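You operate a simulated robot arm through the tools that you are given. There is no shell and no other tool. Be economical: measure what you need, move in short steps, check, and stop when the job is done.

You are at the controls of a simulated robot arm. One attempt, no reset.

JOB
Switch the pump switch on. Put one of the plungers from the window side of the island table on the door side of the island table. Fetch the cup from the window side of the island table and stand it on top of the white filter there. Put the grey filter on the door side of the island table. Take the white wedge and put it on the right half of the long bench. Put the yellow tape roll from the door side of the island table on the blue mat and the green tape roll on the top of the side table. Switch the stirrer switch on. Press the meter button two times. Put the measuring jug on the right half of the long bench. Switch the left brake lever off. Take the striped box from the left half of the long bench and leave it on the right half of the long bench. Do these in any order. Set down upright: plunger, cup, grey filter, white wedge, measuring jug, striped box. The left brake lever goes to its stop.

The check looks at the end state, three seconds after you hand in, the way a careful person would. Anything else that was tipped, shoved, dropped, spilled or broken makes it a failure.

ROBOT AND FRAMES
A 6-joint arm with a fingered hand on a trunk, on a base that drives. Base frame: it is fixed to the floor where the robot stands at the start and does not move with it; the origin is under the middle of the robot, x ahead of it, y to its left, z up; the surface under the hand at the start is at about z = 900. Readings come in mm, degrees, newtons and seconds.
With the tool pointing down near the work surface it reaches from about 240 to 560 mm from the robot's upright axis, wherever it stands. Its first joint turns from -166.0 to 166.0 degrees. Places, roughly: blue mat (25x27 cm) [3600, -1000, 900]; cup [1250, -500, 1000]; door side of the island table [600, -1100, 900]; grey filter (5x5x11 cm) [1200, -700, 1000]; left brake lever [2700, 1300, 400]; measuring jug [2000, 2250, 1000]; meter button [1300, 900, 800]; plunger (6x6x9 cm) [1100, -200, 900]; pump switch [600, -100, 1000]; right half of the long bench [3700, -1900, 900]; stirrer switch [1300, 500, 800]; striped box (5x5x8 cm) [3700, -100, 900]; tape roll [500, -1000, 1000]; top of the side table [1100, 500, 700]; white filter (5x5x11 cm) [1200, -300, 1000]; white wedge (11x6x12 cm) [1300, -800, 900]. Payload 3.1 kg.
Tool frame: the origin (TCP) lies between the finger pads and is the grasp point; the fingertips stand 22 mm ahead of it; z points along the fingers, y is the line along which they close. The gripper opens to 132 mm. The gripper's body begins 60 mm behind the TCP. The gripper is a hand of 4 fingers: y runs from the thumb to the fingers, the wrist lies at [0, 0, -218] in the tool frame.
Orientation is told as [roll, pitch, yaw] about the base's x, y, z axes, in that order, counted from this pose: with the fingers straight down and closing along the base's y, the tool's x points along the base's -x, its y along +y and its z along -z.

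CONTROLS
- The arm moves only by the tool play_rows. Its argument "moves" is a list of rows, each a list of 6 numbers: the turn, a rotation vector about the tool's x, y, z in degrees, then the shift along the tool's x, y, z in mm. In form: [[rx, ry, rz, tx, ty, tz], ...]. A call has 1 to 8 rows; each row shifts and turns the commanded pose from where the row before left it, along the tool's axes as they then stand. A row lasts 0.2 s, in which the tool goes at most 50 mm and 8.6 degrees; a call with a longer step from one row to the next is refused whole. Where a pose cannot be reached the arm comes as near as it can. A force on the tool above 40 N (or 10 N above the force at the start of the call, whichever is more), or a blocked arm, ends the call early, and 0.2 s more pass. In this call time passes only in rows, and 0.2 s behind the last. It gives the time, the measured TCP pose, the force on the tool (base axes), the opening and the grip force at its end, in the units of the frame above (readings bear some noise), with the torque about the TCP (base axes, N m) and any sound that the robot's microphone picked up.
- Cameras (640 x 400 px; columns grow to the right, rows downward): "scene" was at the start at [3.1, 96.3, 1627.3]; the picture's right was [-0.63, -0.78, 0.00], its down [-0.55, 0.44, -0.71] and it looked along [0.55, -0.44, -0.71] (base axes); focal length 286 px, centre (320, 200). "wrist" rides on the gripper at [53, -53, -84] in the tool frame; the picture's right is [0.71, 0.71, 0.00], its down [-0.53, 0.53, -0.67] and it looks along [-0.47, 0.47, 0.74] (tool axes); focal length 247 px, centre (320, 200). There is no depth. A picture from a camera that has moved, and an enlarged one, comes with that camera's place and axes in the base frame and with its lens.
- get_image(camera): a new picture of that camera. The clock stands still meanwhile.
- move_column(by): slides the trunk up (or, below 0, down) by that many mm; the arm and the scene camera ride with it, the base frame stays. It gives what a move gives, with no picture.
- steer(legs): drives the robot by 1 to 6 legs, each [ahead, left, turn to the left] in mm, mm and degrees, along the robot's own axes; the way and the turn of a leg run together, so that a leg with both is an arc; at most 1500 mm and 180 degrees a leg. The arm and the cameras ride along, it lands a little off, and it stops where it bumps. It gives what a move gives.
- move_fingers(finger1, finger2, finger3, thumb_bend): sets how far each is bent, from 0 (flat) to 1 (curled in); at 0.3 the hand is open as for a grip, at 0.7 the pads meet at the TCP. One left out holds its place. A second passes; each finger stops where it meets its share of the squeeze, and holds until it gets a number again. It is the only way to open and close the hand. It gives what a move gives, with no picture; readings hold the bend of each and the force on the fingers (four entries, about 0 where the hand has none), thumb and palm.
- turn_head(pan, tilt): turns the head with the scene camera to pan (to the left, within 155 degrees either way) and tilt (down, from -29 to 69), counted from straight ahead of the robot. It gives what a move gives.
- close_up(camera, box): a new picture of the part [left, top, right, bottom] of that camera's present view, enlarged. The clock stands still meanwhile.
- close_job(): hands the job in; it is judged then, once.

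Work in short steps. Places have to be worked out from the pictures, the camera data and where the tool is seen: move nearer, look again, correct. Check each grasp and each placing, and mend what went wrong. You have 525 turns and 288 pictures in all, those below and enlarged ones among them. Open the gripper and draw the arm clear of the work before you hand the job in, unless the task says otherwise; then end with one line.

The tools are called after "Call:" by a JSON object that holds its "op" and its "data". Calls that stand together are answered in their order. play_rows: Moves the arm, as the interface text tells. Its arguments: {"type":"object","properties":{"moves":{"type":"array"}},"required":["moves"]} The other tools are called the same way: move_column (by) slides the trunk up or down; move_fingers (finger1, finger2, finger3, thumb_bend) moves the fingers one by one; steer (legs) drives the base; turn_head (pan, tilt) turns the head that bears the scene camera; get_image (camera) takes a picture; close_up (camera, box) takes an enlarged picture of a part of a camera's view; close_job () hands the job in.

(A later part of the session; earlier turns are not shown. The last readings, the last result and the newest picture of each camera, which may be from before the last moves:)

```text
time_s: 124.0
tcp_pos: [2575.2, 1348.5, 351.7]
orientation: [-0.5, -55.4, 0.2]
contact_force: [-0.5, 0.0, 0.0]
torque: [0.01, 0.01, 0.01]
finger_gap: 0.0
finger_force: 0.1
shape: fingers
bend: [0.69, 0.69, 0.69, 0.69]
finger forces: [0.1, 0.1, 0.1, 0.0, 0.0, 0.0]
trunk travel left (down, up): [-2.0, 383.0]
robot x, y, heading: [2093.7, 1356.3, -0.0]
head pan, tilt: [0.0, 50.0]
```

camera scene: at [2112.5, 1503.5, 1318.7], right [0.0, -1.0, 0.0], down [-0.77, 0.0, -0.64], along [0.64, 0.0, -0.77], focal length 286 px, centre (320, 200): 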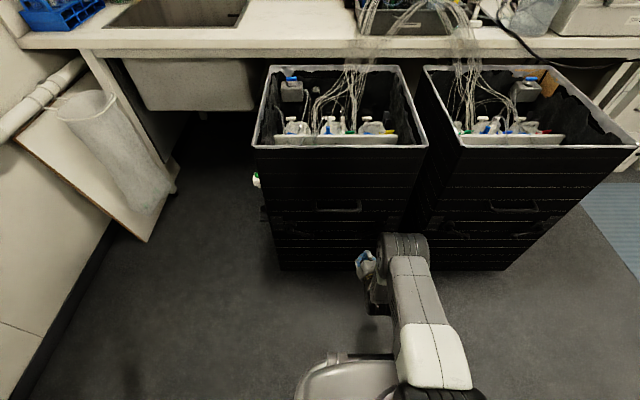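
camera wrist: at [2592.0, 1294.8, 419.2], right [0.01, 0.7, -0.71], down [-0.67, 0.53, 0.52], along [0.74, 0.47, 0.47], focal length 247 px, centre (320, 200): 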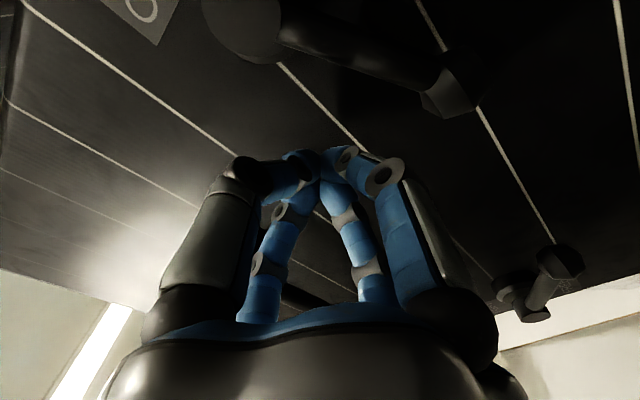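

Next I'll advance under the lever.

Call:
{"op": "play_rows", "data": {"moves": [[0, 0, 0, -16.5, 0, 23.5], [0, 0, 0, -16.5, 0, 23.5], [0, 0, 0, -16.5, 0, 23.5], [0, 0, 0, -16.5, 0, 23.5]]}}

Call:
{"op": "get_image", "data": {"camera": "wrist"}}

Call:
{"op": "close_up", "data": {"camera": "scene", "box": [280, 170, 440, 290]}}

```text
time_s: 125.0
tcp_pos: [2677.8, 1348.5, 371.9]
orientation: [-0.4, -55.1, 0.1]
contact_force: [-9.2, -3.0, -1.6]
torque: [0.06, -0.19, 0.0]
finger_gap: 0.0
finger_force: 4.3
shape: fingers
bend: [0.69, 0.69, 0.7, 0.69]
finger forces: [0.1, 0.0, 8.7, 0.0, 0.0, 0.1]
out of reach, approached as far as the arm can: row 3, 4
trunk travel left (down, up): [-2.0, 383.0]
robot x, y, heading: [2094.7, 1356.5, -0.2]
head pan, tilt: [0.0, 50.0]
```

```text
226 pictures are left
camera wrist: at [2577.7, 1295.9, 375.0], right [-0.4, 0.71, -0.58], down [-0.24, 0.53, 0.81], along [0.88, 0.47, -0.04], focal length 247 px, centre (320, 200)
```

wrist: 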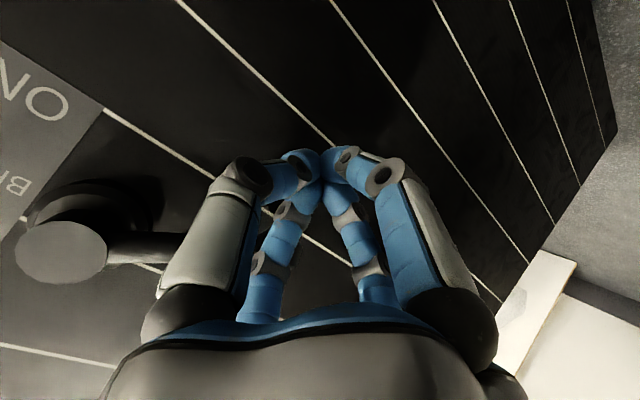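

```text
3.33 times, centred on (360, 230) of scene
camera zoom: at [2111.9, 1503.3, 1318.7], right [0.0, -1.0, 0.0], down [-0.77, 0.0, -0.64], along [0.64, 0.0, -0.77], focal length 955 px, centre (187, 100)
```

zoom: 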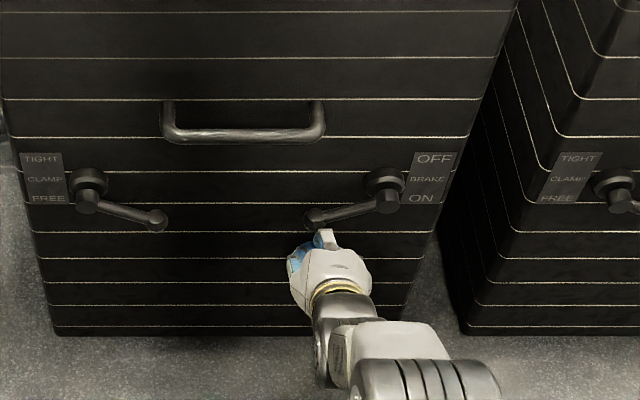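

A finger touched the knob and the arm is at its reach limit. I'll back off, drive the base 100 mm closer, and retry lower.

Call:
{"op": "play_rows", "data": {"moves": [[0, 0, 0, 17, 0, -25], [0, 0, 0, 17, 0, -25], [0, 0, 0, 17, 0, -25], [0, 0, 0, 17, 0, -25], [0, 0, 0, 16, 0, 11]]}}

Call:
{"op": "steer", "data": {"legs": [[70, 0, 0]]}}

```text
time_s: 126.2
tcp_pos: [2556.1, 1348.7, 355.4]
orientation: [-0.4, -55.3, 0.2]
contact_force: [0.1, 0.1, -0.1]
torque: [0.05, -0.03, 0.01]
finger_gap: 0.0
finger_force: 0.1
shape: fingers
bend: [0.69, 0.69, 0.69, 0.69]
finger forces: [0.0, 0.1, 0.0, 0.1, 0.0, 0.0]
trunk travel left (down, up): [-2.0, 383.0]
robot x, y, heading: [2099.0, 1359.8, -0.3]
head pan, tilt: [0.0, 50.0]
```

```text
time_s: 127.2
tcp_pos: [2626.0, 1349.7, 355.0]
orientation: [-0.4, -55.4, 0.2]
contact_force: [-0.3, 0.0, 0.1]
torque: [-0.01, -0.04, 0.0]
finger_gap: 0.0
finger_force: 0.1
shape: fingers
bend: [0.69, 0.69, 0.69, 0.69]
finger forces: [0.1, 0.1, 0.0, 0.0, 0.1, 0.1]
trunk travel left (down, up): [-2.0, 383.0]
robot x, y, heading: [2163.6, 1355.4, -0.1]
head pan, tilt: [0.0, 50.0]
```

I'll go a little lower, then in under the knob.

Call:
{"op": "play_rows", "data": {"moves": [[0, 0, 0, 16.5, 0, 11.5], [0, 0, 0, -13, 0, 19], [0, 0, 0, -13, 0, 19], [0, 0, 0, -12, 0, 17]]}}

Call:
{"op": "get_image", "data": {"camera": "wrist"}}

Call:
{"op": "close_up", "data": {"camera": "scene", "box": [280, 170, 440, 290]}}

```text
time_s: 128.2
tcp_pos: [2690.7, 1350.3, 341.5]
orientation: [-0.5, -55.3, 0.1]
contact_force: [0.4, 0.1, -0.9]
torque: [0.01, -0.01, 0.0]
finger_gap: 0.3
finger_force: 0.0
shape: fingers
bend: [0.69, 0.69, 0.69, 0.69]
finger forces: [0.1, 0.0, 0.0, 0.0, 0.0, 0.0]
out of reach, approached as far as the arm can: row 4
trunk travel left (down, up): [-2.0, 383.0]
robot x, y, heading: [2165.1, 1357.8, 0.1]
head pan, tilt: [0.0, 50.0]
```

```text
224 pictures are left
camera wrist: at [2590.3, 1296.9, 344.1], right [-0.4, 0.71, -0.58], down [-0.25, 0.53, 0.81], along [0.88, 0.47, -0.04], focal length 247 px, centre (320, 200)
```

wrist: 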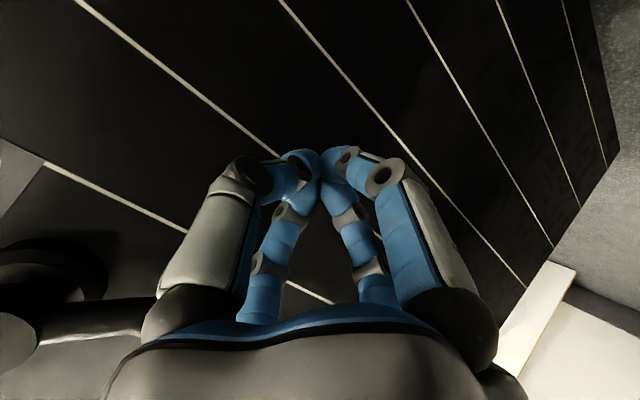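

```text
3.33 times, centred on (360, 230) of scene
camera zoom: at [2182.5, 1503.4, 1318.7], right [0.0, -1.0, 0.0], down [-0.77, 0.0, -0.64], along [0.64, 0.0, -0.77], focal length 955 px, centre (187, 100)
```

zoom: 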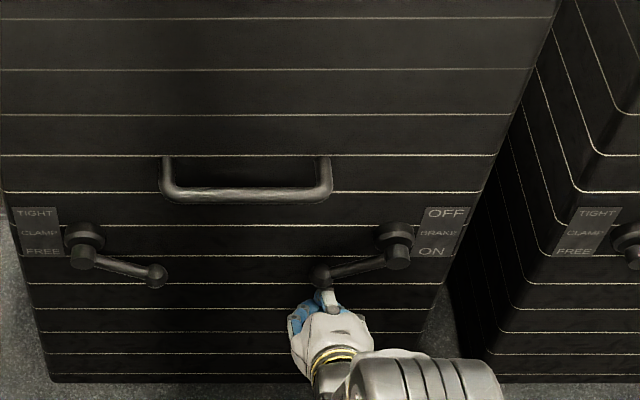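

The tip is under the knob with no contact. I'll raise the column to lift the lever.

Call:
{"op": "move_column", "data": {"by": 30}}

Call:
{"op": "move_column", "data": {"by": 20}}

Call:
{"op": "close_up", "data": {"camera": "scene", "box": [280, 170, 440, 290]}}

```text
time_s: 128.9
tcp_pos: [2690.9, 1349.3, 370.9]
orientation: [-0.5, -55.5, 0.1]
contact_force: [-0.1, 0.8, 0.2]
torque: [-0.04, 0.04, -0.01]
finger_gap: 0.0
finger_force: 0.1
shape: fingers
bend: [0.69, 0.69, 0.69, 0.69]
finger forces: [0.0, 0.0, 0.0, 0.0, 0.0, 0.1]
trunk travel left (down, up): [-32.0, 353.0]
robot x, y, heading: [2166.8, 1351.2, 0.2]
head pan, tilt: [0.0, 50.0]
```

```text
time_s: 129.6
tcp_pos: [2688.3, 1349.4, 390.9]
orientation: [-0.5, -55.4, 0.2]
contact_force: [0.0, 0.2, -0.7]
torque: [-0.01, 0.01, 0.04]
finger_gap: 0.0
finger_force: 0.5
shape: fingers
bend: [0.69, 0.69, 0.69, 0.69]
finger forces: [0.0, 0.0, 0.3, 0.0, 0.1, 0.0]
trunk travel left (down, up): [-52.0, 333.0]
robot x, y, heading: [2166.4, 1358.4, -0.3]
head pan, tilt: [0.0, 50.0]
```

```text
3.33 times, centred on (360, 230) of scene
camera zoom: at [2182.5, 1503.4, 1367.6], right [0.0, -1.0, 0.0], down [-0.77, 0.0, -0.64], along [0.64, 0.0, -0.77], focal length 955 px, centre (187, 100)
```

zoom: 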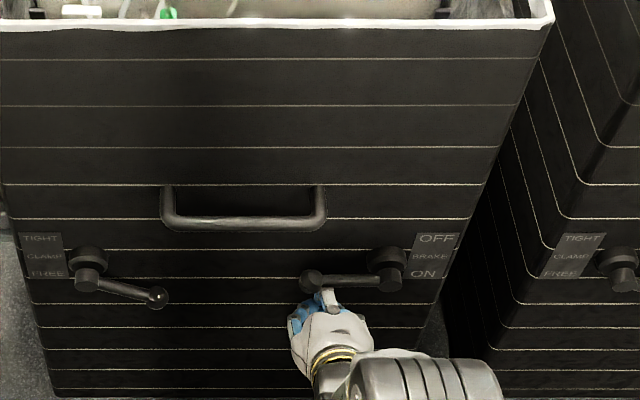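

The lever is rising, so I'll continue.

Call:
{"op": "move_column", "data": {"by": 30}}

Call:
{"op": "move_column", "data": {"by": 25}}

Call:
{"op": "close_up", "data": {"camera": "scene", "box": [280, 190, 440, 310]}}

```text
time_s: 130.4
tcp_pos: [2690.0, 1350.0, 419.8]
orientation: [-0.5, -55.4, 0.2]
contact_force: [0.2, 1.4, -0.1]
torque: [0.0, 0.01, -0.01]
finger_gap: 0.0
finger_force: 0.1
shape: fingers
bend: [0.69, 0.69, 0.69, 0.69]
finger forces: [0.0, 0.0, 0.0, 0.0, 0.0, 0.1]
trunk travel left (down, up): [-82.0, 303.0]
robot x, y, heading: [2161.8, 1354.1, -0.1]
head pan, tilt: [0.0, 50.0]
```

```text
time_s: 131.1
tcp_pos: [2691.0, 1348.3, 447.2]
orientation: [-0.5, -55.4, 0.1]
contact_force: [-7.9, -7.5, -7.4]
torque: [0.22, -0.23, -0.06]
finger_gap: 0.1
finger_force: 6.0
shape: fingers
bend: [0.68, 0.68, 0.7, 0.69]
finger forces: [0.1, 0.1, 12.5, 0.0, 0.0, 0.1]
trunk travel left (down, up): [-107.0, 278.0]
robot x, y, heading: [2162.4, 1354.0, 0.1]
head pan, tilt: [0.0, 50.0]
```

```text
3.33 times, centred on (360, 250) of scene
camera zoom: at [2183.1, 1502.7, 1423.5], right [0.0, -1.0, 0.0], down [-0.77, 0.0, -0.64], along [0.64, 0.0, -0.77], focal length 955 px, centre (187, 33)
```

zoom: 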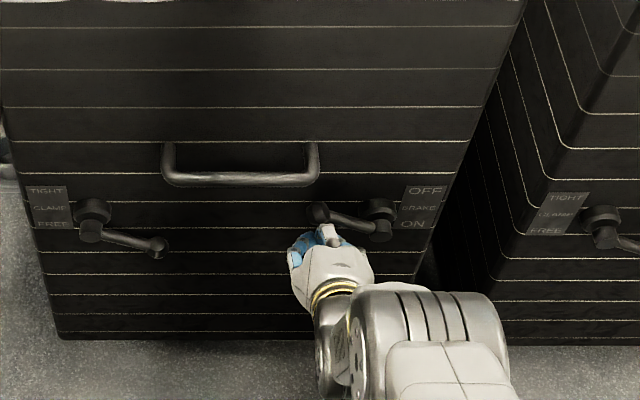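

The lever is now tilted up and force is rising. I'll push a few more millimetres to find the stop.

Call:
{"op": "move_column", "data": {"by": 8}}

Call:
{"op": "close_up", "data": {"camera": "scene", "box": [280, 190, 440, 310]}}

```text
time_s: 131.7
tcp_pos: [2689.9, 1349.8, 454.5]
orientation: [-0.4, -55.4, 0.3]
contact_force: [-11.5, -4.1, -5.2]
torque: [0.1, -0.3, -0.05]
finger_gap: 0.0
finger_force: 6.9
shape: fingers
bend: [0.67, 0.68, 0.71, 0.68]
finger forces: [0.1, 0.0, 13.9, 0.0, 0.0, 0.1]
trunk travel left (down, up): [-115.0, 270.0]
robot x, y, heading: [2166.2, 1353.2, -0.3]
head pan, tilt: [0.0, 50.0]
```

```text
3.33 times, centred on (360, 250) of scene
camera zoom: at [2182.0, 1503.1, 1431.6], right [0.0, -1.0, 0.0], down [-0.77, 0.0, -0.64], along [0.64, 0.0, -0.77], focal length 955 px, centre (187, 33)
```

zoom: 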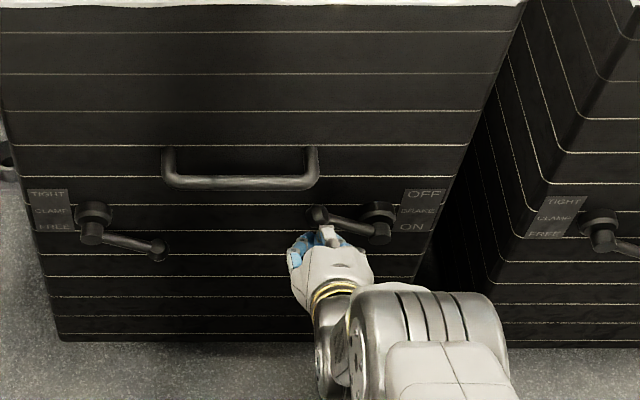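

Force is up only moderately. I'll push a bit further and compare.

Call:
{"op": "move_column", "data": {"by": 8}}

Call:
{"op": "close_up", "data": {"camera": "scene", "box": [300, 210, 420, 300]}}

Call:
{"op": "close_up", "data": {"camera": "wrist", "box": [0, 100, 400, 350]}}

```text
time_s: 132.2
tcp_pos: [2689.3, 1348.7, 462.9]
orientation: [-0.4, -55.3, 0.2]
contact_force: [-12.0, -4.7, -5.7]
torque: [0.09, -0.16, 0.0]
finger_gap: 0.2
finger_force: 6.9
shape: fingers
bend: [0.67, 0.68, 0.72, 0.69]
finger forces: [0.0, 0.0, 13.6, 0.0, 0.1, 0.0]
trunk travel left (down, up): [-123.0, 262.0]
robot x, y, heading: [2165.4, 1353.3, 0.0]
head pan, tilt: [0.0, 50.0]
```

```text
4.44 times, centred on (360, 255) of scene
camera zoom: at [2182.2, 1503.1, 1439.7], right [0.0, -1.0, 0.0], down [-0.77, 0.0, -0.64], along [0.64, 0.0, -0.77], focal length 1273 px, centre (142, -44)
```

zoom: 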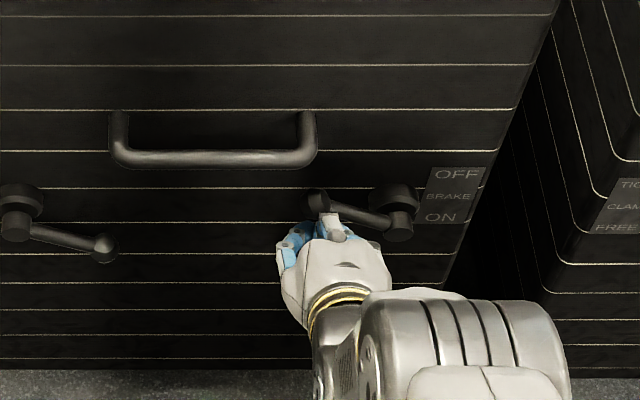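

```text
1.60 times, centred on (200, 225) of wrist
camera zoom: at [2590.0, 1296.7, 465.0], right [-0.4, 0.71, -0.58], down [-0.25, 0.53, 0.81], along [0.88, 0.47, -0.04], focal length 395 px, centre (512, 160)
```

zoom: 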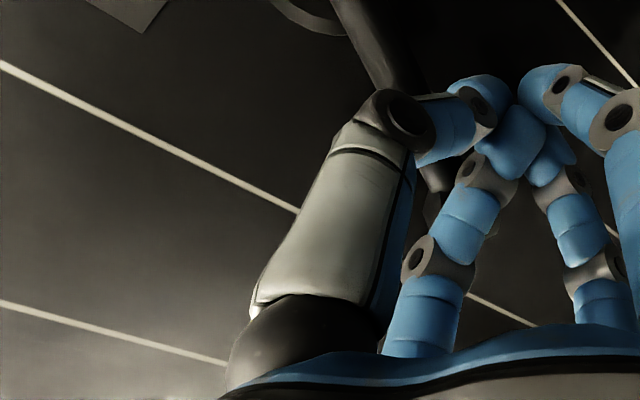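

The knob is still rising (z≈506→512), so I'll keep pushing.

Call:
{"op": "move_column", "data": {"by": 15}}

Call:
{"op": "close_up", "data": {"camera": "scene", "box": [300, 210, 420, 300]}}

```text
time_s: 132.8
tcp_pos: [2689.5, 1349.5, 476.7]
orientation: [-0.6, -55.3, 0.3]
contact_force: [-11.2, -2.8, -6.4]
torque: [0.06, 0.05, -0.04]
finger_gap: 0.7
finger_force: 9.0
shape: fingers
bend: [0.66, 0.69, 0.73, 0.7]
finger forces: [0.0, 1.9, 7.9, 0.0, 8.1, 0.0]
trunk travel left (down, up): [-138.0, 247.0]
robot x, y, heading: [2166.7, 1355.1, -0.2]
head pan, tilt: [0.0, 50.0]
```

```text
4.44 times, centred on (360, 255) of scene
camera zoom: at [2182.5, 1503.2, 1454.8], right [0.0, -1.0, 0.0], down [-0.77, 0.0, -0.64], along [0.64, 0.0, -0.77], focal length 1273 px, centre (142, -44)
```

zoom: 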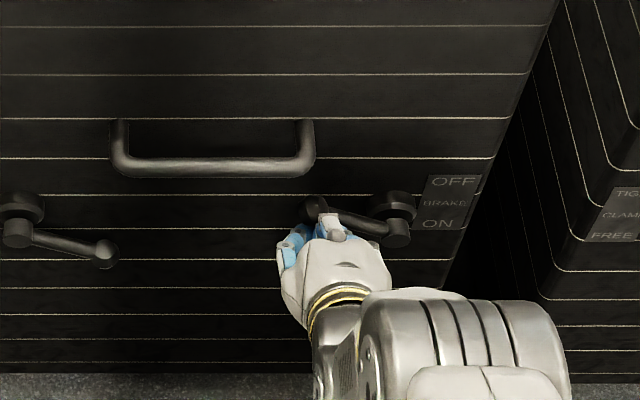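

The knob stayed at z≈511, so it's at the stop. I'll drop slightly, withdraw, and check.

Call:
{"op": "move_column", "data": {"by": -25}}

Call:
{"op": "play_rows", "data": {"moves": [[0, 0, 0, 26, 0, 3], [0, 0, 0, 17, 0, -25], [0, 0, 0, 17, 0, -25], [0, 0, 0, 17, 0, -25], [0, 0, 0, 17, 0, -25]]}}

Call:
{"op": "close_up", "data": {"camera": "scene", "box": [260, 190, 440, 310]}}

```text
time_s: 133.6
tcp_pos: [2690.3, 1349.9, 453.6]
orientation: [-0.5, -55.5, 0.3]
contact_force: [0.0, -0.2, -0.3]
torque: [-0.01, 0.0, -0.01]
finger_gap: 0.0
finger_force: 0.4
shape: fingers
bend: [0.68, 0.68, 0.73, 0.68]
finger forces: [0.1, 0.1, 0.1, 0.0, 0.0, 0.0]
trunk travel left (down, up): [-113.0, 272.0]
robot x, y, heading: [2166.3, 1355.5, -0.0]
head pan, tilt: [0.0, 50.0]
```

```text
time_s: 134.8
tcp_pos: [2552.5, 1349.1, 448.3]
orientation: [-0.4, -55.4, 0.1]
contact_force: [0.0, 0.4, 0.5]
torque: [-0.03, -0.03, -0.02]
finger_gap: 0.0
finger_force: 0.0
shape: fingers
bend: [0.68, 0.68, 0.73, 0.68]
finger forces: [0.0, 0.0, 0.0, 0.1, 0.0, 0.1]
out of reach, approached as far as the arm can: row 1
trunk travel left (down, up): [-113.0, 272.0]
robot x, y, heading: [2164.8, 1357.3, -0.1]
head pan, tilt: [0.0, 50.0]
```

```text
3.33 times, centred on (350, 250) of scene
camera zoom: at [2182.4, 1503.4, 1429.4], right [0.0, -1.0, 0.0], down [-0.77, 0.0, -0.64], along [0.64, 0.0, -0.77], focal length 955 px, centre (220, 33)
```

zoom: 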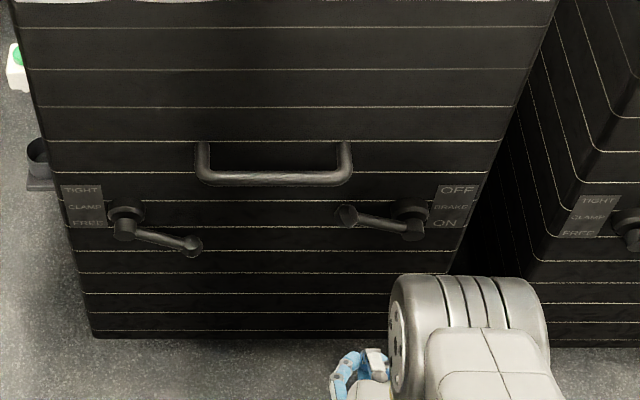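

I'll check more precisely whether the lever sagged, using the same zoom as before.

Call:
{"op": "move_column", "data": {"by": 25}}

Call:
{"op": "close_up", "data": {"camera": "scene", "box": [300, 210, 420, 300]}}

```text
time_s: 135.5
tcp_pos: [2553.0, 1349.2, 471.0]
orientation: [-0.5, -55.2, 0.2]
contact_force: [0.3, -0.3, 0.6]
torque: [-0.02, -0.01, 0.01]
finger_gap: 0.0
finger_force: 0.0
shape: fingers
bend: [0.68, 0.68, 0.73, 0.68]
finger forces: [0.0, 0.0, 0.1, 0.0, 0.1, 0.0]
trunk travel left (down, up): [-138.0, 247.0]
robot x, y, heading: [2162.9, 1354.9, 0.2]
head pan, tilt: [0.0, 50.0]
```

```text
4.44 times, centred on (360, 255) of scene
camera zoom: at [2182.6, 1503.5, 1454.8], right [0.0, -1.0, 0.0], down [-0.77, 0.0, -0.64], along [0.64, 0.0, -0.77], focal length 1273 px, centre (142, -44)
```

zoom: 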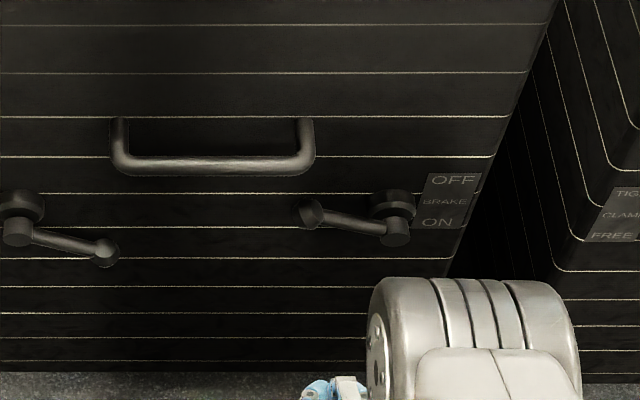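

The lever is at its stop. Next I'll raise the arm back up and un-tilt it.

Call:
{"op": "play_rows", "data": {"moves": [[0, 0, 0, -39.8, 0, -18], [0, 0, 0, -39.8, 0, -18], [0, 0, 0, -39.8, 0, -18], [0, 0, 0, -39.8, 0, -18], [0, 0, 0, -39.8, 0, -18], [0, 0, 0, -39.8, 0, -18], [0, 0, 0, -39.8, 0, -18]]}}

Call:
{"op": "play_rows", "data": {"moves": [[0, 8, 0, 0, 0, 0], [0, 8, 0, 0, 0, 0], [0, 8, 0, 0, 0, 0], [0, 8, 0, 0, 0, 0], [0, 8, 0, 0, 0, 0], [0, 8, 0, 0, 0, 0], [0, 7.3, 0, 0, 0, 0]]}}

Call:
{"op": "move_column", "data": {"by": 200}}

```text
time_s: 137.1
tcp_pos: [2605.6, 1350.3, 774.8]
orientation: [-0.5, -55.3, 0.2]
contact_force: [-0.3, 0.7, 0.1]
torque: [0.04, -0.03, 0.01]
finger_gap: 0.0
finger_force: 0.1
shape: fingers
bend: [0.68, 0.68, 0.73, 0.68]
finger forces: [0.0, 0.1, 0.0, 0.0, 0.1, 0.0]
trunk travel left (down, up): [-138.0, 247.0]
robot x, y, heading: [2168.4, 1352.0, 0.0]
head pan, tilt: [0.0, 50.0]
```

```text
time_s: 138.7
tcp_pos: [2606.6, 1349.8, 773.7]
orientation: [-0.3, 0.0, -0.3]
contact_force: [-0.5, 0.9, 0.2]
torque: [-0.02, 0.0, 0.0]
finger_gap: 0.1
finger_force: 0.1
shape: fingers
bend: [0.68, 0.68, 0.73, 0.68]
finger forces: [0.0, 0.0, 0.1, 0.1, 0.0, 0.0]
trunk travel left (down, up): [-138.0, 247.0]
robot x, y, heading: [2168.1, 1353.6, 0.0]
head pan, tilt: [0.0, 50.0]
```

```text
time_s: 140.8
tcp_pos: [2606.2, 1349.5, 972.2]
orientation: [-0.2, 0.0, -0.3]
contact_force: [-0.2, -0.3, 0.2]
torque: [-0.03, 0.0, 0.01]
finger_gap: 0.0
finger_force: 0.1
shape: fingers
bend: [0.68, 0.68, 0.73, 0.68]
finger forces: [0.0, 0.1, 0.0, 0.1, 0.0, 0.0]
trunk travel left (down, up): [-338.0, 47.0]
robot x, y, heading: [2166.9, 1355.3, 0.0]
head pan, tilt: [0.0, 50.0]
```

Next I'll retract to the carry pose and look at the left bench for the jug.

Call:
{"op": "play_rows", "data": {"moves": [[0, 0, 0, 14, 0, -41], [0, 0, 0, 14, 0, -41], [0, 0, 0, 14, 0, -41], [0, 0, 0, 14, 0, -41], [0, 0, 0, 14, 0, -41], [0, 0, 0, 14, 0, -41], [0, 0, 0, 14, 0, -41], [0, 0, 0, 14, 0, -20]]}}

Call:
{"op": "turn_head", "data": {"pan": 100, "tilt": 35}}

Call:
{"op": "get_image", "data": {"camera": "scene"}}

```text
time_s: 142.6
tcp_pos: [2494.7, 1352.1, 1282.1]
orientation: [-0.3, -0.1, -0.2]
contact_force: [-0.4, -0.3, 1.0]
torque: [-0.03, -0.02, 0.01]
finger_gap: 0.0
finger_force: 0.1
shape: fingers
bend: [0.68, 0.68, 0.73, 0.68]
finger forces: [0.1, 0.1, 0.1, 0.0, 0.0, 0.1]
trunk travel left (down, up): [-338.0, 47.0]
robot x, y, heading: [2165.5, 1355.8, 0.0]
head pan, tilt: [0.0, 50.0]
```

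```text
time_s: 144.4
tcp_pos: [2495.7, 1351.0, 1280.8]
orientation: [-0.3, 0.0, -0.2]
contact_force: [0.2, -0.7, 0.4]
torque: [-0.02, 0.03, -0.05]
finger_gap: 0.0
finger_force: 0.0
shape: fingers
bend: [0.68, 0.68, 0.73, 0.68]
finger forces: [0.0, 0.0, 0.0, 0.1, 0.1, 0.0]
trunk travel left (down, up): [-338.0, 47.0]
robot x, y, heading: [2164.0, 1358.1, -0.1]
head pan, tilt: [100.0, 35.0]
```

```text
214 pictures are left
camera scene: at [2090.3, 1590.3, 1676.2], right [0.98, 0.17, 0.0], down [0.1, -0.57, -0.82], along [-0.14, 0.81, -0.57], focal length 286 px, centre (320, 200)
```

scene: 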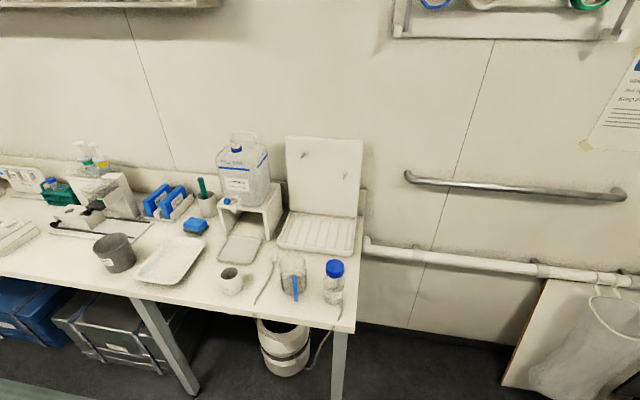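

I'll zoom on the end of the bench to identify the measuring jug.

Call:
{"op": "close_up", "data": {"camera": "scene", "box": [200, 220, 380, 330]}}

```text
3.56 times, centred on (290, 275) of scene
camera zoom: at [2090.3, 1590.3, 1676.2], right [0.98, 0.17, 0.0], down [0.1, -0.57, -0.82], along [-0.14, 0.81, -0.57], focal length 1018 px, centre (427, -67)
```

zoom: 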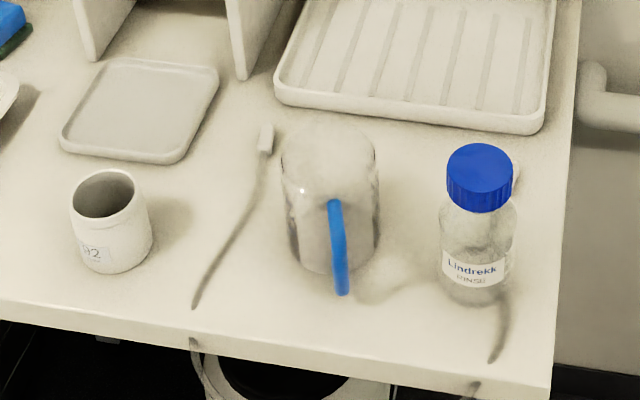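

The clear jug with the blue handle stands at about (1905, 2162), ~87 mm wide and ~130 tall, with the handle toward the aisle. I'll face it and drive closer.

Call:
{"op": "steer", "data": {"legs": [[0, 0, 90], [0, 255, 0], [340, 0, 0]]}}

Call:
{"op": "move_fingers", "data": {"finger1": 0.32, "finger2": 0.32, "finger3": 0.32, "thumb_bend": 0.32}}

Call:
{"op": "turn_head", "data": {"pan": -20, "tilt": 45}}

Call:
{"op": "get_image", "data": {"camera": "scene"}}

Call:
{"op": "get_image", "data": {"camera": "wrist"}}

```text
time_s: 151.9
tcp_pos: [1916.0, 2028.3, 1280.5]
orientation: [-0.4, -0.1, 89.5]
contact_force: [-0.3, 0.7, -0.5]
torque: [0.0, -0.01, 0.02]
finger_gap: 0.0
finger_force: 0.0
shape: fingers
bend: [0.68, 0.68, 0.73, 0.68]
finger forces: [0.0, 0.1, 0.0, 0.0, 0.0, 0.0]
trunk travel left (down, up): [-338.0, 47.0]
robot x, y, heading: [1911.9, 1701.9, 89.7]
head pan, tilt: [100.0, 35.0]
```

```text
time_s: 152.9
tcp_pos: [1916.9, 2027.6, 1280.3]
orientation: [-0.3, 0.0, 89.5]
contact_force: [0.6, 0.5, -0.5]
torque: [0.01, 0.0, 0.0]
finger_gap: 82.9
finger_force: 0.1
shape: fingers
bend: [0.32, 0.32, 0.32, 0.32]
finger forces: [0.0, 0.0, 0.1, 0.0, 0.1, 0.0]
trunk travel left (down, up): [-338.0, 47.0]
robot x, y, heading: [1908.0, 1694.4, 89.8]
head pan, tilt: [100.0, 35.0]
```

```text
time_s: 154.9
tcp_pos: [1916.9, 2028.4, 1280.9]
orientation: [-0.3, -0.1, 89.6]
contact_force: [-0.3, -0.2, 0.0]
torque: [0.01, 0.02, 0.01]
finger_gap: 83.1
finger_force: 0.1
shape: fingers
bend: [0.32, 0.32, 0.32, 0.32]
finger forces: [0.0, 0.1, 0.0, 0.0, 0.0, 0.0]
trunk travel left (down, up): [-338.0, 47.0]
robot x, y, heading: [1911.9, 1698.5, 89.6]
head pan, tilt: [-20.0, 45.0]
```

```text
212 pictures are left
camera scene: at [1790.0, 1715.2, 1661.4], right [0.94, -0.35, 0.0], down [-0.24, -0.66, -0.71], along [0.24, 0.66, -0.71], focal length 286 px, centre (320, 200)
```

scene: 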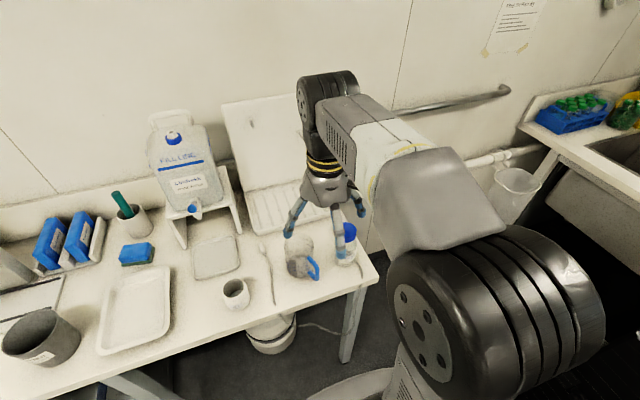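

```text
211 pictures are left
camera wrist: at [1968.7, 1974.2, 1363.9], right [-0.71, -0.7, 0.0], down [-0.53, 0.53, 0.67], along [-0.47, 0.48, -0.75], focal length 247 px, centre (320, 200)
```

wrist: 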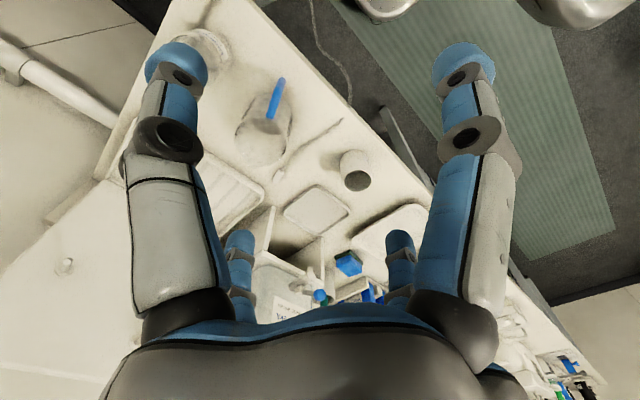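

I'll zoom on the jug in both cameras to fix its centre.

Call:
{"op": "close_up", "data": {"camera": "wrist", "box": [180, 20, 380, 200]}}

Call:
{"op": "close_up", "data": {"camera": "scene", "box": [220, 200, 400, 310]}}

```text
2.22 times, centred on (280, 110) of wrist
camera zoom: at [1968.7, 1974.2, 1363.9], right [-0.71, -0.7, 0.0], down [-0.53, 0.53, 0.67], along [-0.47, 0.48, -0.75], focal length 549 px, centre (409, 400)
```

zoom: 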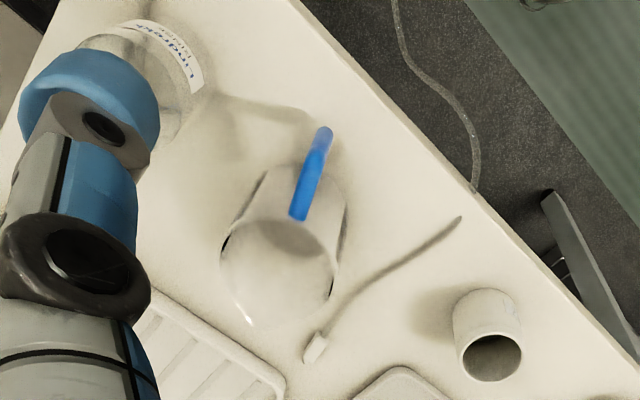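

```text
3.56 times, centred on (310, 255) of scene
camera zoom: at [1790.0, 1715.2, 1661.4], right [0.94, -0.35, 0.0], down [-0.24, -0.66, -0.71], along [0.24, 0.66, -0.71], focal length 1018 px, centre (356, 4)
```

zoom: 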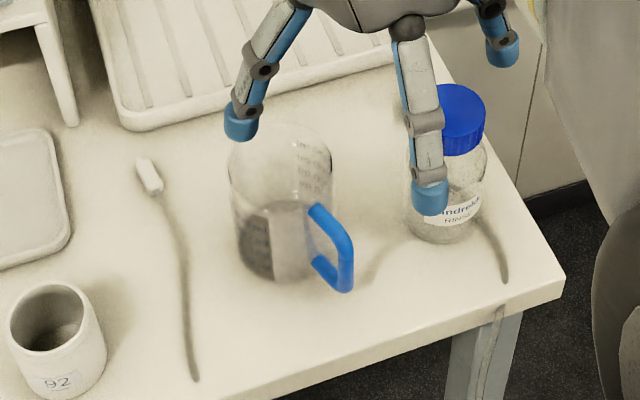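

The jug centre is about (1899, 2165) with its rim at z≈1035. I'll move above it at z≈1090.

Call:
{"op": "play_rows", "data": {"moves": [[0, 0, 0, -23, 3, 31], [0, 0, 0, -23, 3, 31], [0, 0, 0, -23, 3, 31], [0, 0, 0, -23, 3, 31], [0, 0, 0, -23, 3, 31], [0, 0, 0, -22, 3, 31]]}}

Call:
{"op": "get_image", "data": {"camera": "wrist"}}

Call:
{"op": "close_up", "data": {"camera": "scene", "box": [220, 180, 400, 310]}}

```text
time_s: 156.3
tcp_pos: [1898.7, 2168.4, 1095.1]
orientation: [-0.3, 0.0, 89.6]
contact_force: [0.4, -0.3, -0.7]
torque: [-0.03, -0.03, 0.01]
finger_gap: 83.1
finger_force: 0.1
shape: fingers
bend: [0.32, 0.32, 0.32, 0.32]
finger forces: [0.0, 0.0, 0.1, 0.0, 0.0, 0.1]
trunk travel left (down, up): [-338.0, 47.0]
robot x, y, heading: [1909.9, 1697.0, 89.4]
head pan, tilt: [-20.0, 45.0]
```

```text
208 pictures are left
camera wrist: at [1951.2, 2114.7, 1176.6], right [-0.71, -0.7, 0.0], down [-0.53, 0.53, 0.67], along [-0.47, 0.48, -0.75], focal length 247 px, centre (320, 200)
```

wrist: 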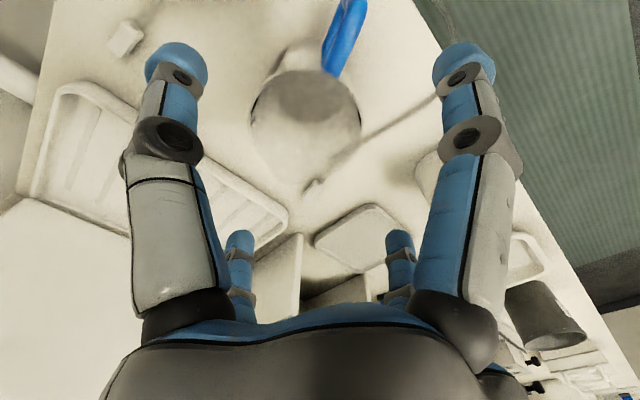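

```text
3.08 times, centred on (310, 245) of scene
camera zoom: at [1789.9, 1716.7, 1661.3], right [0.94, -0.35, 0.0], down [-0.25, -0.66, -0.71], along [0.25, 0.66, -0.71], focal length 881 px, centre (351, 62)
```

zoom: 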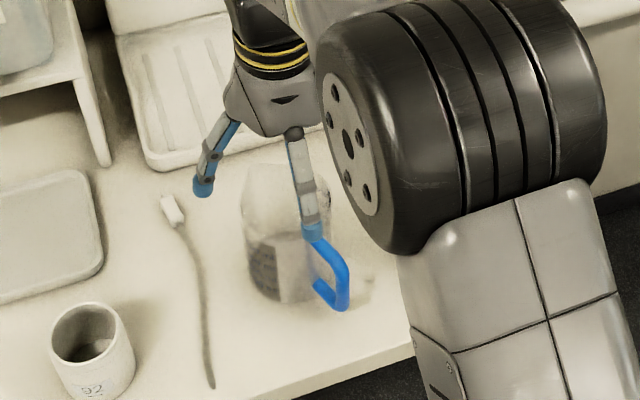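

Nearly centred. I'll shift 4 mm and descend in two stages.

Call:
{"op": "play_rows", "data": {"moves": [[0, 0, 0, -2, -4, 20], [0, 0, 0, 0, 0, 25]]}}

Call:
{"op": "get_image", "data": {"camera": "wrist"}}

```text
time_s: 156.9
tcp_pos: [1905.8, 2168.7, 1049.6]
orientation: [-0.2, -0.2, 89.6]
contact_force: [-0.2, -0.8, -0.3]
torque: [-0.03, -0.01, -0.02]
finger_gap: 82.8
finger_force: 0.1
shape: fingers
bend: [0.32, 0.32, 0.32, 0.32]
finger forces: [0.0, 0.0, 0.0, 0.1, 0.1, 0.0]
trunk travel left (down, up): [-338.0, 47.0]
robot x, y, heading: [1910.3, 1700.4, 89.7]
head pan, tilt: [-20.0, 45.0]
```

```text
206 pictures are left
camera wrist: at [1957.0, 2115.3, 1133.1], right [-0.71, -0.7, 0.0], down [-0.53, 0.53, 0.67], along [-0.47, 0.48, -0.75], focal length 247 px, centre (320, 200)
```

wrist: 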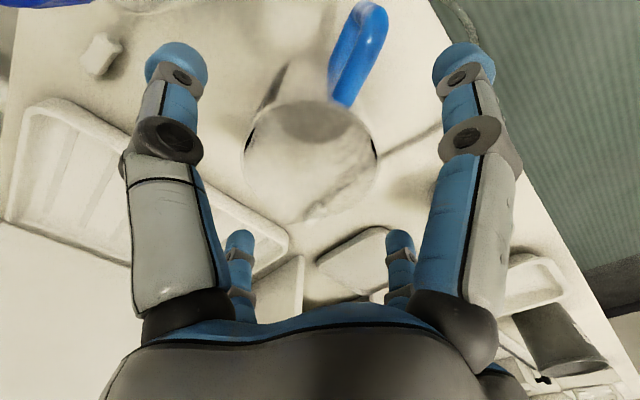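

Centred. I'll descend to TCP z≈1000.

Call:
{"op": "play_rows", "data": {"moves": [[0, 0, 0, 0, 0, 20], [0, 0, 0, 0, 0, 20], [0, 0, 0, 0, 0, 10]]}}

Call:
{"op": "get_image", "data": {"camera": "wrist"}}

```text
time_s: 157.7
tcp_pos: [1905.8, 2168.5, 1000.0]
orientation: [-0.2, -0.1, 89.6]
contact_force: [-0.3, -0.2, 0.3]
torque: [0.0, -0.04, -0.02]
finger_gap: 83.1
finger_force: 0.0
shape: fingers
bend: [0.32, 0.32, 0.32, 0.32]
finger forces: [0.1, 0.0, 0.3, 0.0, 0.0, 0.0]
trunk travel left (down, up): [-338.0, 47.0]
robot x, y, heading: [1911.8, 1697.4, 89.8]
head pan, tilt: [-20.0, 45.0]
```

```text
205 pictures are left
camera wrist: at [1957.2, 2114.1, 1082.4], right [-0.71, -0.7, 0.0], down [-0.53, 0.53, 0.67], along [-0.47, 0.48, -0.75], focal length 247 px, centre (320, 200)
```

wrist: 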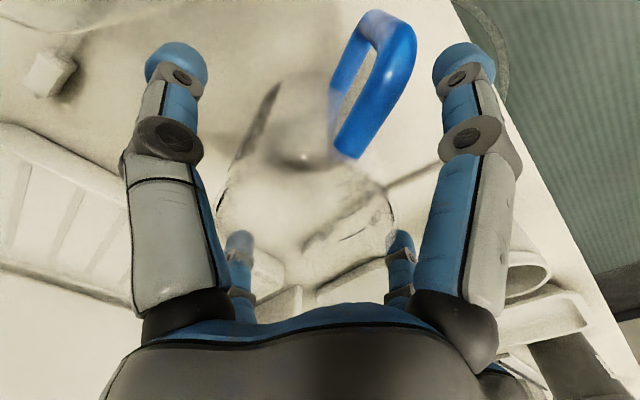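

The jug is between the fingers, so I'll close.

Call:
{"op": "move_fingers", "data": {"finger1": 0.7, "finger2": 0.7, "finger3": 0.7, "thumb_bend": 0.7}}

Call:
{"op": "get_image", "data": {"camera": "wrist"}}

```text
time_s: 158.7
tcp_pos: [1906.2, 2167.6, 1000.7]
orientation: [-0.4, -0.2, 89.5]
contact_force: [-0.2, -0.4, 1.3]
torque: [-0.05, 0.0, 0.04]
finger_gap: 48.7
finger_force: 22.4
shape: fingers
bend: [0.47, 0.44, 0.45, 0.49]
finger forces: [7.8, 11.1, 8.4, 0.0, 17.9, 0.0]
trunk travel left (down, up): [-338.0, 47.0]
robot x, y, heading: [1907.7, 1701.0, 89.5]
head pan, tilt: [-20.0, 45.0]
```

```text
204 pictures are left
camera wrist: at [1957.2, 2113.8, 1082.6], right [-0.71, -0.7, 0.0], down [-0.53, 0.53, 0.67], along [-0.47, 0.48, -0.75], focal length 247 px, centre (320, 200)
```

wrist: 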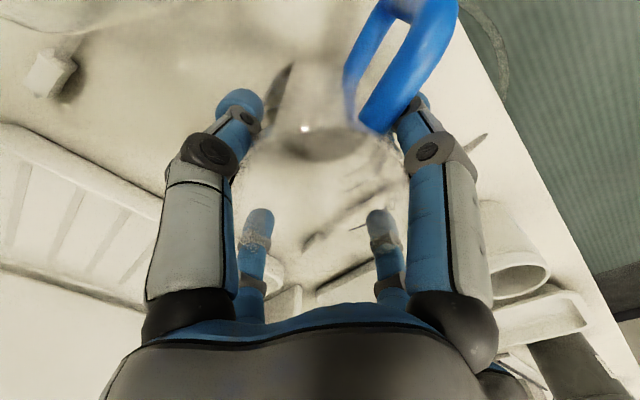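

Grip holds. I'll lift straight up and check.

Call:
{"op": "play_rows", "data": {"moves": [[0, 0, 0, 0, 0, -10], [0, 0, 0, 0, 0, -20], [0, 0, 0, 0, 0, -30], [0, 0, 0, 0, 0, -35], [0, 0, 0, 0, 0, -35], [0, 0, 0, 0, 0, -35], [0, 0, 0, 0, 0, -35]]}}

Call:
{"op": "get_image", "data": {"camera": "scene"}}

```text
time_s: 160.3
tcp_pos: [1904.8, 2166.8, 1202.1]
orientation: [-0.3, 0.0, 89.5]
contact_force: [0.0, 0.0, -0.4]
torque: [0.02, 0.04, -0.04]
finger_gap: 47.9
finger_force: 22.6
shape: fingers
bend: [0.47, 0.44, 0.45, 0.49]
finger forces: [8.4, 11.5, 8.6, 0.0, 17.4, 0.0]
trunk travel left (down, up): [-338.0, 47.0]
robot x, y, heading: [1910.6, 1699.4, 89.6]
head pan, tilt: [-20.0, 45.0]
```

```text
203 pictures are left
camera scene: at [1790.0, 1714.9, 1661.4], right [0.94, -0.35, 0.0], down [-0.25, -0.66, -0.71], along [0.25, 0.66, -0.71], focal length 286 px, centre (320, 200)
```

scene: 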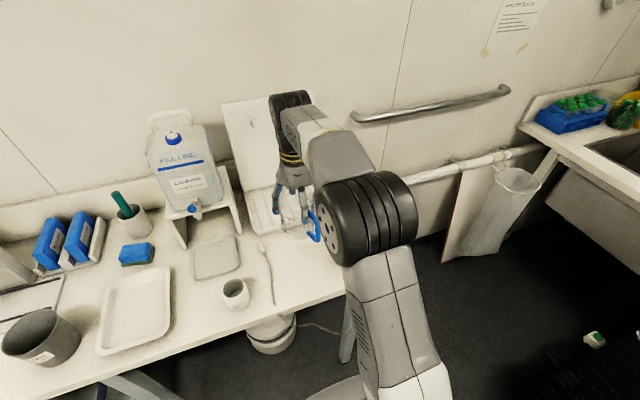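

The jug is up. I'll retract, back out, turn to heading 0 and move to the window aisle.

Call:
{"op": "play_rows", "data": {"moves": [[0, 0, 0, 20, 0, -20], [0, 0, 0, 30, 0, -20], [0, 0, 0, 30, 0, -20], [0, 0, 0, 30, 0, -10], [0, 0, 0, 20, 0, 0]]}}

Call:
{"op": "steer", "data": {"legs": [[-380, 0, 0], [0, 0, -89.6], [350, 0, 0], [0, -1300, 0]]}}

Call:
{"op": "turn_head", "data": {"pan": -30, "tilt": 25}}

Call:
{"op": "get_image", "data": {"camera": "scene"}}

```text
time_s: 161.5
tcp_pos: [1902.2, 2038.0, 1271.4]
orientation: [-0.3, -0.1, 89.5]
contact_force: [-0.6, 0.7, -1.6]
torque: [0.01, 0.01, -0.01]
finger_gap: 47.9
finger_force: 23.1
shape: fingers
bend: [0.47, 0.44, 0.45, 0.49]
finger forces: [8.5, 11.7, 8.4, 0.0, 17.2, 0.0]
trunk travel left (down, up): [-338.0, 47.0]
robot x, y, heading: [1911.6, 1699.7, 89.7]
head pan, tilt: [-20.0, 45.0]
```

```text
time_s: 175.7
tcp_pos: [2573.8, 36.2, 1271.1]
orientation: [-0.3, 0.0, -0.7]
contact_force: [0.2, 0.0, -1.4]
torque: [0.01, 0.0, 0.02]
finger_gap: 47.7
finger_force: 23.1
shape: fingers
bend: [0.47, 0.44, 0.45, 0.49]
finger forces: [8.1, 11.7, 8.7, 0.0, 17.2, 0.1]
trunk travel left (down, up): [-338.0, 47.0]
robot x, y, heading: [2233.3, 30.2, -0.4]
head pan, tilt: [-20.0, 45.0]
```

```text
time_s: 176.5
tcp_pos: [2572.3, 36.2, 1271.9]
orientation: [-0.4, 0.0, -0.6]
contact_force: [-0.5, 0.0, -1.0]
torque: [0.02, 0.0, 0.03]
finger_gap: 47.9
finger_force: 22.7
shape: fingers
bend: [0.47, 0.44, 0.45, 0.49]
finger forces: [8.2, 11.6, 8.6, 0.0, 17.1, 0.0]
trunk travel left (down, up): [-338.0, 47.0]
robot x, y, heading: [2230.6, 31.2, -0.5]
head pan, tilt: [-30.0, 25.0]
```

```text
202 pictures are left
camera scene: at [2253.0, 132.1, 1691.9], right [-0.51, -0.86, 0.0], down [-0.37, 0.21, -0.91], along [0.78, -0.46, -0.42], focal length 286 px, centre (320, 200)
```

scene: 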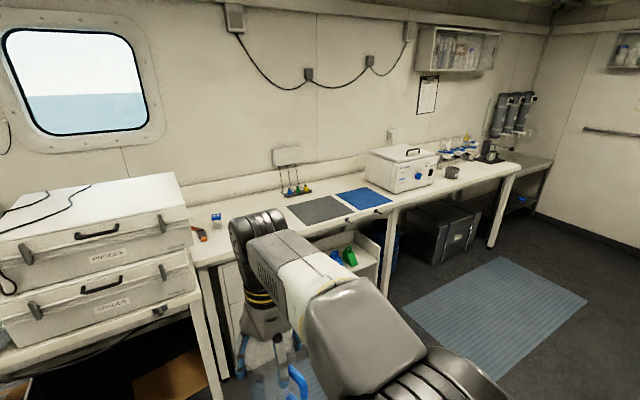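

The bench's front edge is near x≈3400 and its right end near y≈-2470. I'll drive right to view the right half.

Call:
{"op": "steer", "data": {"legs": [[300, -1480, 0.5]]}}

Call:
{"op": "turn_head", "data": {"pan": 10, "tilt": 30}}

Call:
{"op": "get_image", "data": {"camera": "scene"}}

```text
refused: leg 1 is longer than a leg can be; nothing moved
```

```text
time_s: 177.6
tcp_pos: [2573.2, 37.9, 1272.4]
orientation: [-0.4, 0.0, -0.6]
contact_force: [0.2, 0.4, -0.7]
torque: [-0.02, 0.02, 0.0]
finger_gap: 47.5
finger_force: 22.8
shape: fingers
bend: [0.47, 0.44, 0.45, 0.49]
finger forces: [8.2, 11.8, 8.6, 0.0, 17.2, 0.1]
trunk travel left (down, up): [-338.0, 47.0]
robot x, y, heading: [2234.7, 29.9, -0.3]
head pan, tilt: [10.0, 30.0]
```

```text
201 pictures are left
camera scene: at [2262.8, 193.6, 1684.0], right [0.16, -0.99, 0.0], down [-0.49, -0.08, -0.87], along [0.85, 0.14, -0.5], focal length 286 px, centre (320, 200)
```

scene: 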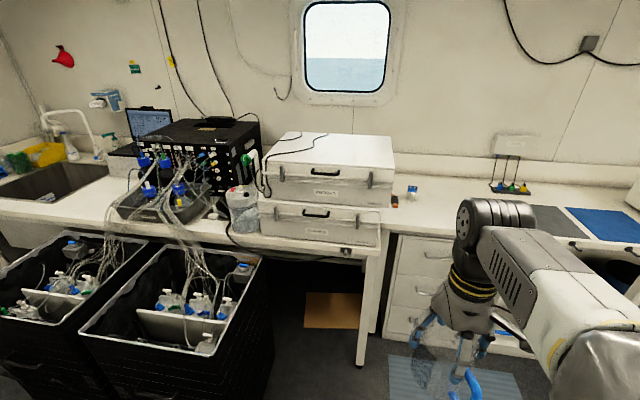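

That leg was too long. I'll split it.

Call:
{"op": "steer", "data": {"legs": [[0, -1480, 0.4], [350, 0, 0]]}}

Call:
{"op": "turn_head", "data": {"pan": 5, "tilt": 35}}

Call:
{"op": "get_image", "data": {"camera": "scene"}}

```text
time_s: 186.7
tcp_pos: [2914.7, -1436.2, 1272.1]
orientation: [-0.2, 0.1, -0.2]
contact_force: [0.3, 0.0, -0.6]
torque: [0.0, -0.01, 0.0]
finger_gap: 47.5
finger_force: 22.9
shape: fingers
bend: [0.47, 0.44, 0.45, 0.49]
finger forces: [8.1, 11.6, 8.5, 0.1, 17.1, 0.0]
trunk travel left (down, up): [-338.0, 47.0]
robot x, y, heading: [2575.2, -1444.8, -0.1]
head pan, tilt: [10.0, 30.0]
```

```text
time_s: 187.4
tcp_pos: [2914.8, -1435.4, 1271.3]
orientation: [-0.4, 0.0, -0.2]
contact_force: [0.3, 0.2, -1.1]
torque: [0.01, 0.0, 0.02]
finger_gap: 47.5
finger_force: 22.8
shape: fingers
bend: [0.47, 0.44, 0.45, 0.49]
finger forces: [8.2, 11.6, 8.6, 0.0, 17.1, 0.0]
trunk travel left (down, up): [-338.0, 47.0]
robot x, y, heading: [2573.0, -1442.8, -0.4]
head pan, tilt: [5.0, 35.0]
```

```text
200 pictures are left
camera scene: at [2602.8, -1289.6, 1676.2], right [0.09, -1.0, 0.0], down [-0.57, -0.05, -0.82], along [0.82, 0.07, -0.57], focal length 286 px, centre (320, 200)
```

scene: 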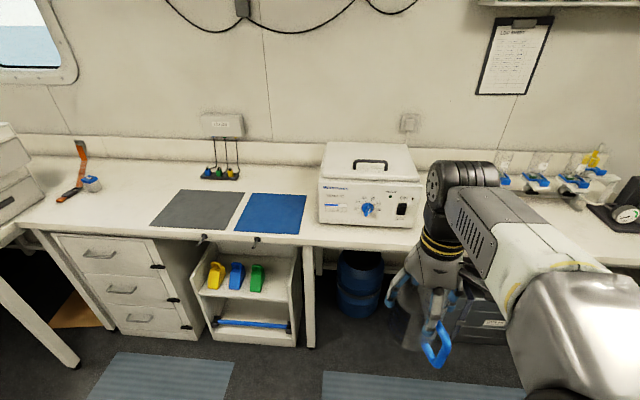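

I'll look further right at the free bench area.

Call:
{"op": "turn_head", "data": {"pan": -40, "tilt": 30}}

Call:
{"op": "get_image", "data": {"camera": "scene"}}

```text
time_s: 188.5
tcp_pos: [2914.6, -1437.2, 1271.6]
orientation: [-0.2, 0.0, -0.1]
contact_force: [-0.2, 0.6, -0.5]
torque: [-0.01, 0.03, -0.01]
finger_gap: 47.4
finger_force: 22.6
shape: fingers
bend: [0.47, 0.44, 0.45, 0.49]
finger forces: [8.1, 11.7, 8.6, 0.0, 17.3, 0.1]
trunk travel left (down, up): [-338.0, 47.0]
robot x, y, heading: [2571.1, -1445.9, 0.1]
head pan, tilt: [-40.0, 30.0]
```

```text
199 pictures are left
camera scene: at [2584.0, -1355.4, 1684.0], right [-0.64, -0.77, 0.0], down [-0.38, 0.32, -0.87], along [0.66, -0.56, -0.5], focal length 286 px, centre (320, 200)
```

scene: 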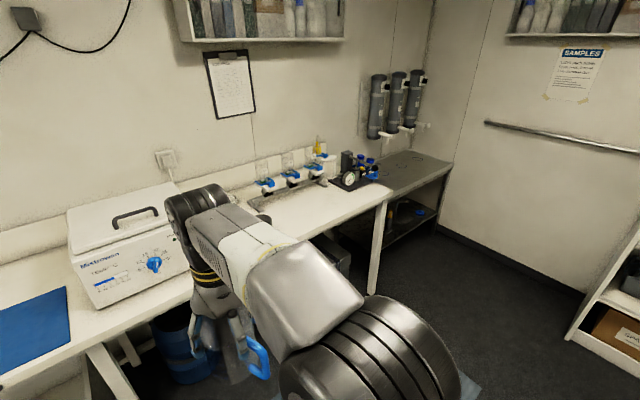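

There's plenty of free bench front between y≈-1700 and -2400. I'll drive to y≈-2125 and x≈3100 to set the jug at about (3530, -2130).

Call:
{"op": "steer", "data": {"legs": [[0, -680, 0], [500, 0, 0]]}}

Call:
{"op": "turn_head", "data": {"pan": 10, "tilt": 48}}

Call:
{"op": "get_image", "data": {"camera": "scene"}}

Call:
{"op": "get_image", "data": {"camera": "wrist"}}

```text
time_s: 194.8
tcp_pos: [3410.2, -2128.7, 1270.8]
orientation: [-0.3, 0.0, -2.2]
contact_force: [-0.7, -0.4, 0.0]
torque: [0.01, -0.02, -0.01]
finger_gap: 47.7
finger_force: 22.9
shape: fingers
bend: [0.47, 0.44, 0.45, 0.49]
finger forces: [8.2, 11.7, 8.6, 0.0, 17.2, 0.0]
trunk travel left (down, up): [-338.0, 47.0]
robot x, y, heading: [3069.0, -2124.2, -2.1]
head pan, tilt: [-40.0, 30.0]
```

```text
time_s: 195.9
tcp_pos: [3410.2, -2127.8, 1272.7]
orientation: [-0.3, 0.0, -2.2]
contact_force: [0.3, 0.2, -0.4]
torque: [-0.03, -0.02, -0.01]
finger_gap: 47.6
finger_force: 22.8
shape: fingers
bend: [0.47, 0.44, 0.45, 0.49]
finger forces: [8.2, 11.6, 8.8, 0.0, 17.2, 0.0]
trunk travel left (down, up): [-338.0, 47.0]
robot x, y, heading: [3069.3, -2126.9, -1.9]
head pan, tilt: [10.0, 48.0]
```

```text
198 pictures are left
camera scene: at [3093.5, -1964.5, 1657.2], right [0.14, -0.99, 0.0], down [-0.74, -0.1, -0.67], along [0.66, 0.09, -0.74], focal length 286 px, centre (320, 200)
```

scene: 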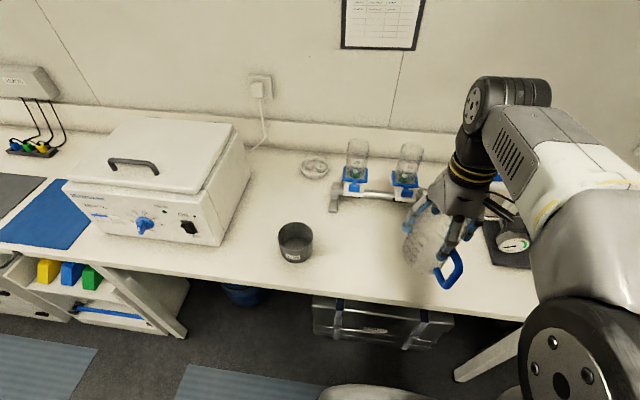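

```text
197 pictures are left
camera wrist: at [3354.2, -2179.0, 1354.2], right [-0.68, 0.73, 0.0], down [0.55, 0.51, 0.67], along [0.49, 0.45, -0.75], focal length 247 px, centre (320, 200)
```

wrist: 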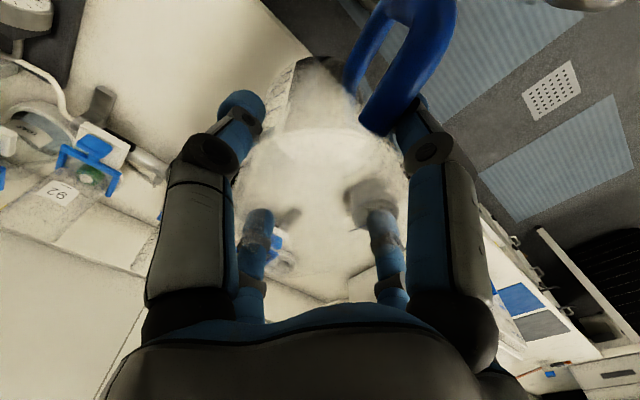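

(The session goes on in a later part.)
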